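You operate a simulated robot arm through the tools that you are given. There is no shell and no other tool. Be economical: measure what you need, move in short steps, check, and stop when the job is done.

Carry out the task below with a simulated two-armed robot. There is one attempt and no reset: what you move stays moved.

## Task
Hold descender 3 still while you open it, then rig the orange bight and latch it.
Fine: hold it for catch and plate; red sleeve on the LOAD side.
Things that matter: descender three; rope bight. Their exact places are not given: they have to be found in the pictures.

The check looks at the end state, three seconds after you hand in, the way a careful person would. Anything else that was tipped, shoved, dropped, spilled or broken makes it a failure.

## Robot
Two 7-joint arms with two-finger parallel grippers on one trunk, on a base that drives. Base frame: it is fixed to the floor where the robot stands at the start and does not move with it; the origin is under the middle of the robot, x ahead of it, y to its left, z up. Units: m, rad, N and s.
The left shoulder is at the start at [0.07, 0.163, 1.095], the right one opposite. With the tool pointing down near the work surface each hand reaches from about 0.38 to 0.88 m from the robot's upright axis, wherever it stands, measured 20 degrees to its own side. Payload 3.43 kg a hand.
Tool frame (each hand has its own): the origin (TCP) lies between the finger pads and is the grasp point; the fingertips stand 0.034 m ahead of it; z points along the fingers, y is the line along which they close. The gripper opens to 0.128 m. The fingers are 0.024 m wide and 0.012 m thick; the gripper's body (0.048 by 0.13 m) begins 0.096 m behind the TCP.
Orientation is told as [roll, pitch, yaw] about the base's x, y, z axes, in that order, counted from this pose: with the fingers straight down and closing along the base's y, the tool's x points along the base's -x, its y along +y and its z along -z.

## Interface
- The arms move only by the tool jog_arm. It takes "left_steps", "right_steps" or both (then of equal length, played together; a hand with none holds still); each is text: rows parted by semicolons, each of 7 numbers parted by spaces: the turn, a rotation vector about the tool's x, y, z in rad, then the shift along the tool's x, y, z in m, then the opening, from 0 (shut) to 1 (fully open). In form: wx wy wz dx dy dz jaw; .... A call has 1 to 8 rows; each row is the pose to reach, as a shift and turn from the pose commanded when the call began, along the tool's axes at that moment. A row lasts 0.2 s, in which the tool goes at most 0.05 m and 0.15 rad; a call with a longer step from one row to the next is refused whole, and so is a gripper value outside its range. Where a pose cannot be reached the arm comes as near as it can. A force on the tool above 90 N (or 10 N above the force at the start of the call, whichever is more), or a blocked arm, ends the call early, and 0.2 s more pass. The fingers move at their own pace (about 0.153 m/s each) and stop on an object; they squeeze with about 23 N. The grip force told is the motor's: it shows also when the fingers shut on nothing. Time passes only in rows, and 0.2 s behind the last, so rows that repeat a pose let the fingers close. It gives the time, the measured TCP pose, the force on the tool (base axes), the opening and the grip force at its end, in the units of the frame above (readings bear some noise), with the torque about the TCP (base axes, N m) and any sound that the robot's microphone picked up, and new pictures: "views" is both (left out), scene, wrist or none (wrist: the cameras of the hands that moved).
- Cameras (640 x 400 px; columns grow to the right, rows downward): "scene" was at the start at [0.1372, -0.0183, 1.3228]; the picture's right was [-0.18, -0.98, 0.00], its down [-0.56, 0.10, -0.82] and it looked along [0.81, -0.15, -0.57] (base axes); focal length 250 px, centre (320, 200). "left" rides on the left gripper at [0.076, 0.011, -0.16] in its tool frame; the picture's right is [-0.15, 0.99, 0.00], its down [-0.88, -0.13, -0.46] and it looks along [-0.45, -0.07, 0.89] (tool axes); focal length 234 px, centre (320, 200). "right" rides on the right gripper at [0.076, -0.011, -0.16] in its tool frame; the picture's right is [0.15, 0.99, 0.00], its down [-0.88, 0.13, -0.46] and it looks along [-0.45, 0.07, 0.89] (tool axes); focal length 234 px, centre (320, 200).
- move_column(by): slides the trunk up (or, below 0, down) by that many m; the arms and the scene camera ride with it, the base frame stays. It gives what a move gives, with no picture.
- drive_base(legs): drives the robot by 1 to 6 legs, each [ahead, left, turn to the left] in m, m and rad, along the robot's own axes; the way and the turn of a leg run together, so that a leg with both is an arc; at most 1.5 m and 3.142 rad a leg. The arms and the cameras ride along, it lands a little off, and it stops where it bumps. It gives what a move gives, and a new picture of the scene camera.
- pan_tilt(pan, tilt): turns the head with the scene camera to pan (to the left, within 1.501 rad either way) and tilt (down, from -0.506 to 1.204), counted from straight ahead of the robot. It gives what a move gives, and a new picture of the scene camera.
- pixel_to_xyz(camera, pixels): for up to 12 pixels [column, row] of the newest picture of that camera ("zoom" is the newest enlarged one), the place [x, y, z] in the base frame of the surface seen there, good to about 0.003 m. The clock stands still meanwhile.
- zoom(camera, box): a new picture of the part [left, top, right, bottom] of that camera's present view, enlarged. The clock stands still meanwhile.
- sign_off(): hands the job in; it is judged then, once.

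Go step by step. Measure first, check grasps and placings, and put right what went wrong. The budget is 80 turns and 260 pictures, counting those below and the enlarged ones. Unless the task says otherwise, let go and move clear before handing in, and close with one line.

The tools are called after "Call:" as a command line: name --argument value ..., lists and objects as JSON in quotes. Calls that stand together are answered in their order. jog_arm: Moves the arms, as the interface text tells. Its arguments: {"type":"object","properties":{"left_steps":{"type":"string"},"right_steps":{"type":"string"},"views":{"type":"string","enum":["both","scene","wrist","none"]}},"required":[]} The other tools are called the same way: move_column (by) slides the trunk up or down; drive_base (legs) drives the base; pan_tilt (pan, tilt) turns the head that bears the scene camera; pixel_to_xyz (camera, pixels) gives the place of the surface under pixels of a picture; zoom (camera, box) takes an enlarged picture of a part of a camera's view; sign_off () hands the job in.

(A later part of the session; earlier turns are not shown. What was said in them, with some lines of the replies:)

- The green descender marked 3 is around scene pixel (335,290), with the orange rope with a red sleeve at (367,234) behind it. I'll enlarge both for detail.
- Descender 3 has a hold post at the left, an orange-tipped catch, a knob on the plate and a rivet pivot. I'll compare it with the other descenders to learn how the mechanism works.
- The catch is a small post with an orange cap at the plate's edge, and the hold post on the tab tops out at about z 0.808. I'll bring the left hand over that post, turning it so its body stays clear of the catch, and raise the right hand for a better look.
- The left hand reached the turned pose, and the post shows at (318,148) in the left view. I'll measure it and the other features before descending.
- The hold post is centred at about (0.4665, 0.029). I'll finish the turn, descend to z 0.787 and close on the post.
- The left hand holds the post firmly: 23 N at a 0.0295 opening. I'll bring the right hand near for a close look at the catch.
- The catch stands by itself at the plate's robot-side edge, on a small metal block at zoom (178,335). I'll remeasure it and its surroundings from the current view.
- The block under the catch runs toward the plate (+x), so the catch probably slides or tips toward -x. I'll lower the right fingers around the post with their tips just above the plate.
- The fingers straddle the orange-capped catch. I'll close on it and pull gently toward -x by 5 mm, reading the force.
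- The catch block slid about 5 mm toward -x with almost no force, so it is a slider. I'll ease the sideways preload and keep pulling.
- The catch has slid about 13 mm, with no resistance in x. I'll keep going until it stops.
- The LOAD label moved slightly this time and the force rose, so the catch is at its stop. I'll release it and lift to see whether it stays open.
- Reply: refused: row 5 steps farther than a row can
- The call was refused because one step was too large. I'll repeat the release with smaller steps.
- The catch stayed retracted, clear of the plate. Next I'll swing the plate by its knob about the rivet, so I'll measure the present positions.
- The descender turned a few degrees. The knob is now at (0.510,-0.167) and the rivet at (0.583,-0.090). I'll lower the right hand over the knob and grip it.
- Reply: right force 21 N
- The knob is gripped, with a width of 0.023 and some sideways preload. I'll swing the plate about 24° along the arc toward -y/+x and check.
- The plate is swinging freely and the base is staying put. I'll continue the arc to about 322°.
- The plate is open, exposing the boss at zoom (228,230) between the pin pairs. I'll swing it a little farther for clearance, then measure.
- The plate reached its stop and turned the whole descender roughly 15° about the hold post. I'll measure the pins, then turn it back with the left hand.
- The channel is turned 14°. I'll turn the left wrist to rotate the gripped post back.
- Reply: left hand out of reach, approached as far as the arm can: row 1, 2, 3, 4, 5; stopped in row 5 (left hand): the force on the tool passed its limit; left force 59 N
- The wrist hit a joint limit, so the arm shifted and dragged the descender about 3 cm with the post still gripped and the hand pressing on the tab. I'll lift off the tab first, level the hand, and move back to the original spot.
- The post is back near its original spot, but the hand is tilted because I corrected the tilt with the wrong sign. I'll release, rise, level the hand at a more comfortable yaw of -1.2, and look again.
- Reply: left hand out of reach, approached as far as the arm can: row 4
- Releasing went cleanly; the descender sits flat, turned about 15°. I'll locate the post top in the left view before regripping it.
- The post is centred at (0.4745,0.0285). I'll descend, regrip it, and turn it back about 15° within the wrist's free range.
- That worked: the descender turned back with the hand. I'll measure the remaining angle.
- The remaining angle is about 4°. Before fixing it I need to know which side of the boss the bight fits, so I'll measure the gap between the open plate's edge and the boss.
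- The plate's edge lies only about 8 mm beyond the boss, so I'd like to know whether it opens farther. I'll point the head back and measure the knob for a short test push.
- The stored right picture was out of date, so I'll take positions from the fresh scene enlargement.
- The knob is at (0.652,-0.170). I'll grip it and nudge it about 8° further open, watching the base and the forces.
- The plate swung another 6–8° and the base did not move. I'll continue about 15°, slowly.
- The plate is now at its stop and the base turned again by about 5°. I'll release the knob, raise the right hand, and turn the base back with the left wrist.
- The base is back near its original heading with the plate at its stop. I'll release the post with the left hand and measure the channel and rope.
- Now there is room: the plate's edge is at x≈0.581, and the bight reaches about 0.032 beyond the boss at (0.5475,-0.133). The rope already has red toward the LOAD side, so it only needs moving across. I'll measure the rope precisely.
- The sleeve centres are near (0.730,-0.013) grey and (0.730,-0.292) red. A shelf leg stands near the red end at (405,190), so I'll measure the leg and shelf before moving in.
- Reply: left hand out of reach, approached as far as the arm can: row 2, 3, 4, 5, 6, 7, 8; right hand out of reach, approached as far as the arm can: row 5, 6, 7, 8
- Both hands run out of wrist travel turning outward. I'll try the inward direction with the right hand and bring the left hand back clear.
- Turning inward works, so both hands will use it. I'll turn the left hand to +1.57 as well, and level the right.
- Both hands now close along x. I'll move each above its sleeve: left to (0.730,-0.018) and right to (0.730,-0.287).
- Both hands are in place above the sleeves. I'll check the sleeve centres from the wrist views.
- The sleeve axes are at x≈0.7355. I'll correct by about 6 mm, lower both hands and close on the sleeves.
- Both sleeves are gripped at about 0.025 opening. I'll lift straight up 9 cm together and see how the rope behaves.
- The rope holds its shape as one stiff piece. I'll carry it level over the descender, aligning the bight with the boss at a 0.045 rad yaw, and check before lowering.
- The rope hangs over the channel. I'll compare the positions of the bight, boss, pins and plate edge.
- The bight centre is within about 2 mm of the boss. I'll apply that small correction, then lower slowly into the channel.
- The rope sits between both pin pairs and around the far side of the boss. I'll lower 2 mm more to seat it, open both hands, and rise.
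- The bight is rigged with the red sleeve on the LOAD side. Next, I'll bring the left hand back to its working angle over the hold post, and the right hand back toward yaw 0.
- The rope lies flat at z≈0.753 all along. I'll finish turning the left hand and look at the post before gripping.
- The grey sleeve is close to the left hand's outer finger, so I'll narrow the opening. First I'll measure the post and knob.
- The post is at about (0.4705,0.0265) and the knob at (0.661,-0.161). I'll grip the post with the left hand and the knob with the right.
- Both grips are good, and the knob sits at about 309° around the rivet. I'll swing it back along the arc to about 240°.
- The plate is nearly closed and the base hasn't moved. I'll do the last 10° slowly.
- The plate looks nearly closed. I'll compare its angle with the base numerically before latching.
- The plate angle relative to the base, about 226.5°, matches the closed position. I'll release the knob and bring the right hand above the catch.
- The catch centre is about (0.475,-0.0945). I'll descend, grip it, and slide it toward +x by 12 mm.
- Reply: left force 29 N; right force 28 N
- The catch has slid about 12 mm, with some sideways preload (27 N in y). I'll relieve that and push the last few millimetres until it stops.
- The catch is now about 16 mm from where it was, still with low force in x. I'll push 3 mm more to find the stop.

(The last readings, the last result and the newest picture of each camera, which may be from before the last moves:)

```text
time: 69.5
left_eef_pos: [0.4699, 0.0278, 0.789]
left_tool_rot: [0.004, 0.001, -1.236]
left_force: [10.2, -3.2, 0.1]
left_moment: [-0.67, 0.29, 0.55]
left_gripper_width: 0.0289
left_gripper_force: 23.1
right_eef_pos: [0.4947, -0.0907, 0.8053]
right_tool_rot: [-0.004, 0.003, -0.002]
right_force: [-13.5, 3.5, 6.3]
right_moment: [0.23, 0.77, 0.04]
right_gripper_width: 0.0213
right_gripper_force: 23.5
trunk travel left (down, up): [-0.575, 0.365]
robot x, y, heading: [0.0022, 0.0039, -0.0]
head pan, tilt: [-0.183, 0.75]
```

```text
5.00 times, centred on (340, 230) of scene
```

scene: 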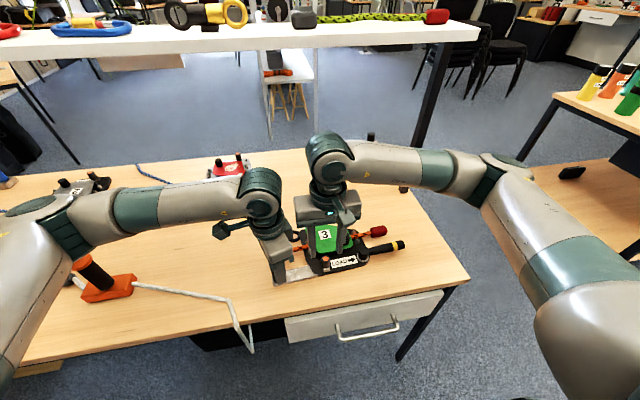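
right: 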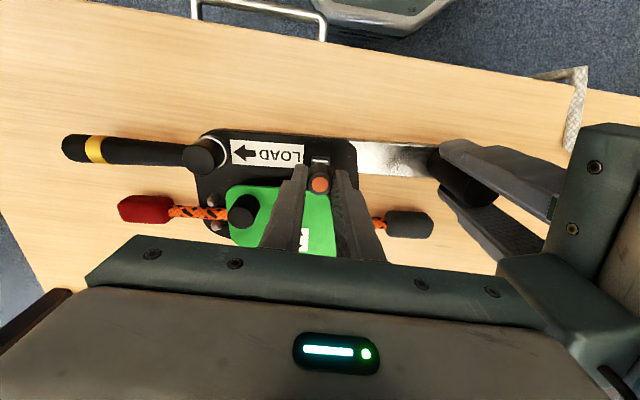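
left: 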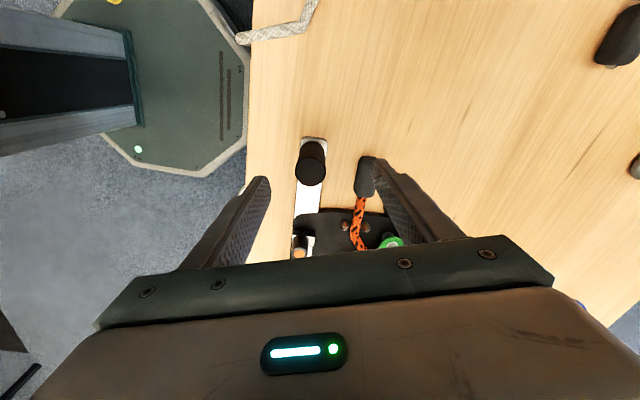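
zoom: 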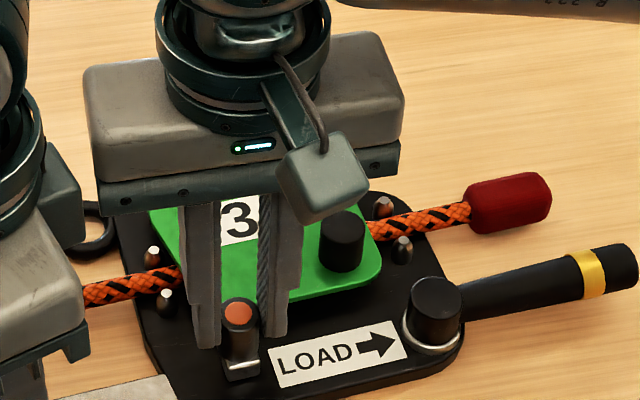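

The x force rose to 13 N and the base just began to shift, so the catch is fully home. I'll release it and lift the right hand away to inspect.

Call:
jog_arm --right_steps "0 0 0 0.001 0 0 0; 0 0 0 0.001 0 0 0.2; 0 0 0 0.001 0 0 0.4; 0 0 0 0.001 0 -0.04 0.4; 0 0 0 0.001 0 -0.08 0.4; 0 0 0 0.001 -0.045 -0.09 0.4; 0 0 0 0.001 -0.09 -0.09 0.4; 0 0 0 0.001 -0.135 -0.09 0.4" --views "both"

Call:
zoom --camera "scene" --box '[280, 190, 400, 270]'

Call:
zoom --camera "right" --box '[280, 100, 520, 250]'

```text
time: 71.3
left_eef_pos: [0.47, 0.0265, 0.789]
left_tool_rot: [0.001, 0.003, -1.237]
left_force: [0.4, -4.3, 0.1]
left_moment: [0.87, 0.37, -0.09]
left_gripper_width: 0.029
left_gripper_force: 23.1
right_eef_pos: [0.4949, -0.2264, 0.8973]
right_tool_rot: [0.0, -0.001, 0.0]
right_force: [-1.0, -0.2, 0.8]
right_moment: [0.01, 0.0, -0.03]
right_gripper_width: 0.0513
right_gripper_force: 0.0
trunk travel left (down, up): [-0.575, 0.365]
robot x, y, heading: [0.0006, -0.0031, -0.002]
head pan, tilt: [-0.183, 0.75]
```

scene: 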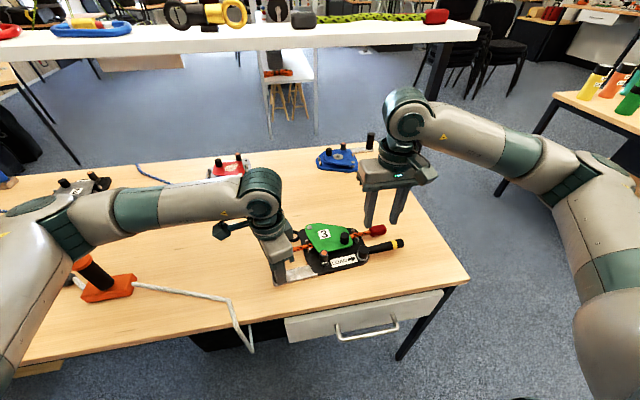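
right: 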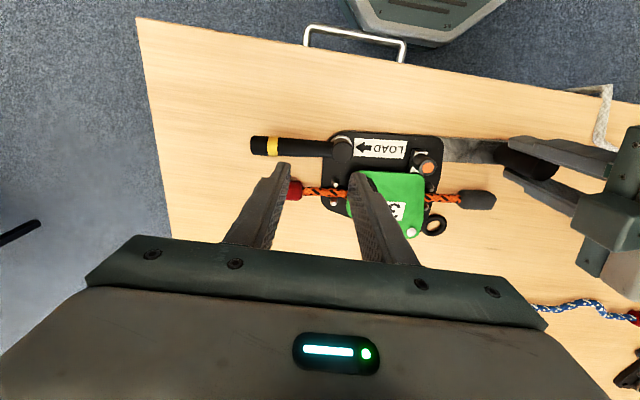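

```text
5.00 times, centred on (340, 230) of scene
```

zoom: 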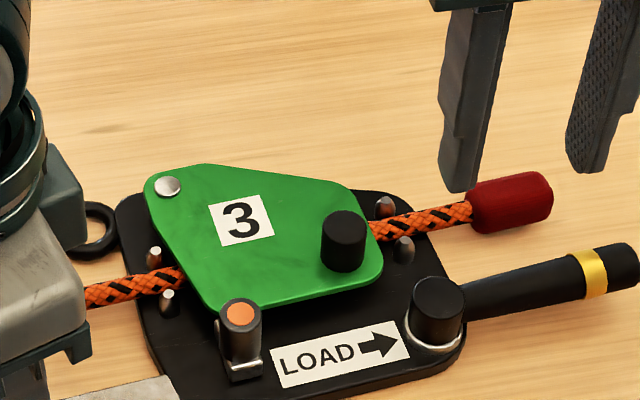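

```text
2.67 times, centred on (400, 175) of right
```

zoom: 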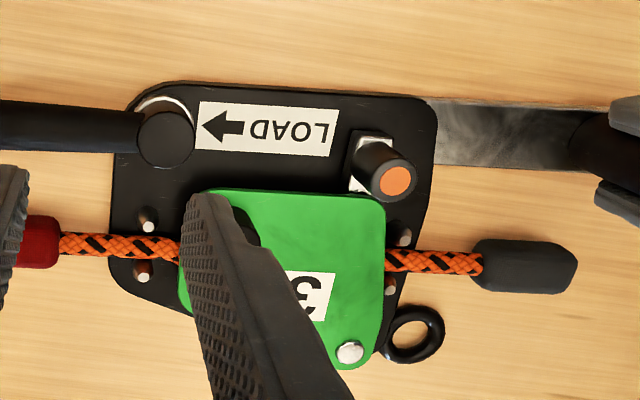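

The catch now stands against the plate just as in the first pictures. I'll check the plate angle once more against the pins before letting go of the post.

Call:
zoom --camera "scene" --box '[280, 190, 400, 270]'

Call:
pixel_to_xyz --camera "zoom" --pixels '[[168, 186], [345, 218], [345, 228], [154, 254], [167, 298], [386, 203], [404, 243], [240, 312], [438, 290], [228, 302], [375, 285], [600, 270]]'

```text
5.00 times, centred on (340, 230) of scene
```

zoom: 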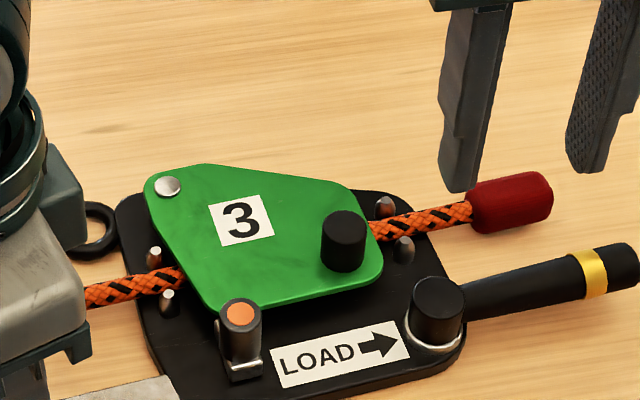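

```text
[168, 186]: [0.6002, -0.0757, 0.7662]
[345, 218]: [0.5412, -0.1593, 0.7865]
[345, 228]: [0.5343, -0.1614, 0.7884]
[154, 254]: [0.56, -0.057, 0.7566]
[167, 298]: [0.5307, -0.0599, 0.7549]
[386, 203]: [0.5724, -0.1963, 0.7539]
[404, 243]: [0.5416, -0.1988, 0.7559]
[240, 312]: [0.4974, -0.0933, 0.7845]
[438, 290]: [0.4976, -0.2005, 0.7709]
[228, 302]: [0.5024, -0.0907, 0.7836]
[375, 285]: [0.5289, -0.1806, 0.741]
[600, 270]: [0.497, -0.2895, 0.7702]
```

The plate's lettering is parallel to the LOAD label as at the start, and the catch is home. I'll release the post with the left hand and move clear.

Call:
jog_arm --left_steps "0 0 0 0 0 0 0.2; 0 0 0 0 0 0 0.38; 0 0 0 0 0 0 0.38; 0 0 0 0 0 -0.04 0.38; 0 0 0 0 0 -0.08 0.38; 0 0 0 0 0 -0.12 0.4; 0 0 0 0.04 0 -0.13 0.4; 0 0 0 0.08 0 -0.13 0.4" --right_steps "0 0 0 0 0 0 0.4; 0 0 0 0 0 -0.01 0.4; 0 0 0 0 0 -0.02 0.4; 0 0 0 0 -0.03 -0.03 0.4; 0 0 0 0 -0.06 -0.04 0.4; 0 0 0 0 -0.09 -0.05 0.4; 0 0 0 0 -0.12 -0.06 0.4; 0 0 0 0 -0.15 -0.06 0.4" --views "both"

Call:
zoom --camera "scene" --box '[250, 180, 430, 300]'

```text
time: 73.2
left_eef_pos: [0.4426, 0.1029, 0.9202]
left_tool_rot: [0.003, -0.001, -1.239]
left_force: [0.5, 0.1, 0.9]
left_moment: [0.02, -0.01, 0.04]
left_gripper_width: 0.0514
left_gripper_force: 0.0
right_eef_pos: [0.4917, -0.3773, 0.9572]
right_tool_rot: [-0.001, 0.001, 0.0]
right_force: [-0.2, 0.5, -0.5]
right_moment: [0.01, -0.06, 0.0]
right_gripper_width: 0.0513
right_gripper_force: 0.1
trunk travel left (down, up): [-0.575, 0.365]
robot x, y, heading: [-0.0007, 0.0013, -0.0]
head pan, tilt: [-0.183, 0.75]
```

scene: 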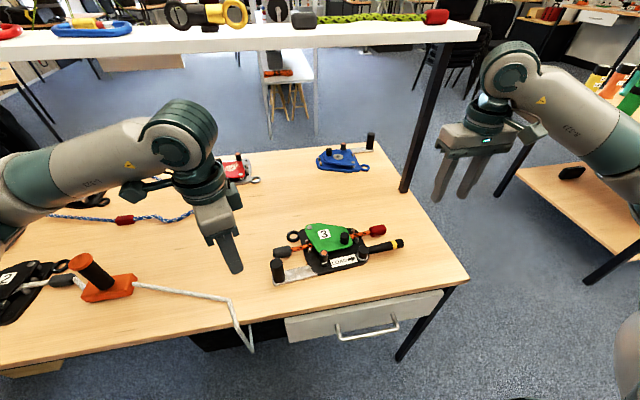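
right: 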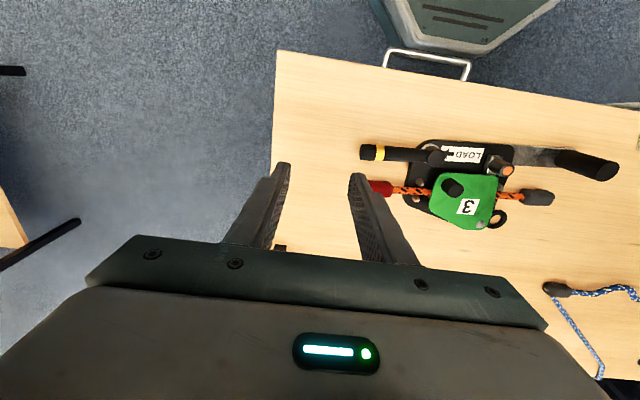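
left: 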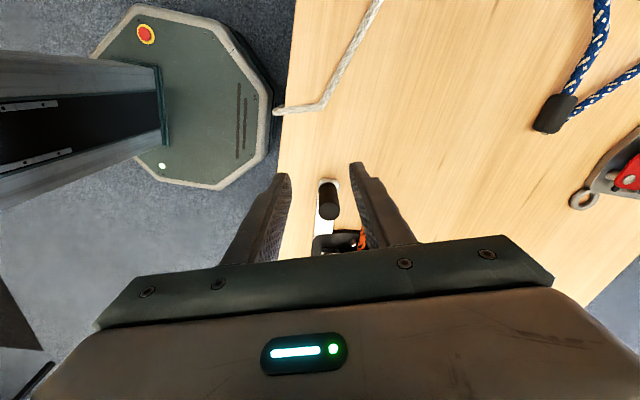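

```text
3.33 times, centred on (340, 240) of scene
```

zoom: 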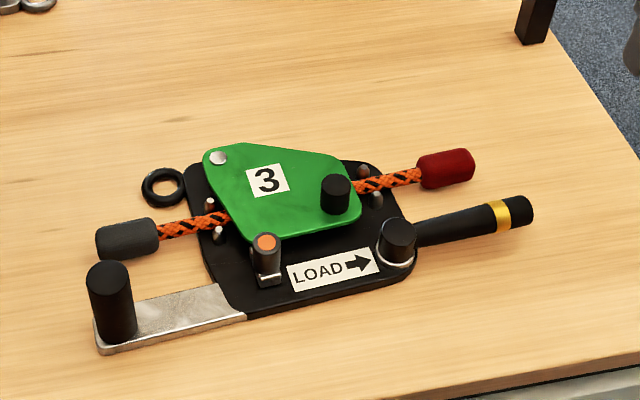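

The final picture shows the bight under the closed plate, the red sleeve on the LOAD side, the catch home, both hands clear and everything else undisturbed. I'm handing in.

Call:
sign_off

```text
The job is handed in.
```

Descender 3 is rigged with the orange bight around its boss, red sleeve on the LOAD side, plate closed and catch slid home; it did not stay fully still. It shifted and turned under the left hand while I opened it, and I brought it back to about 1–2 cm and 5° from where it started.
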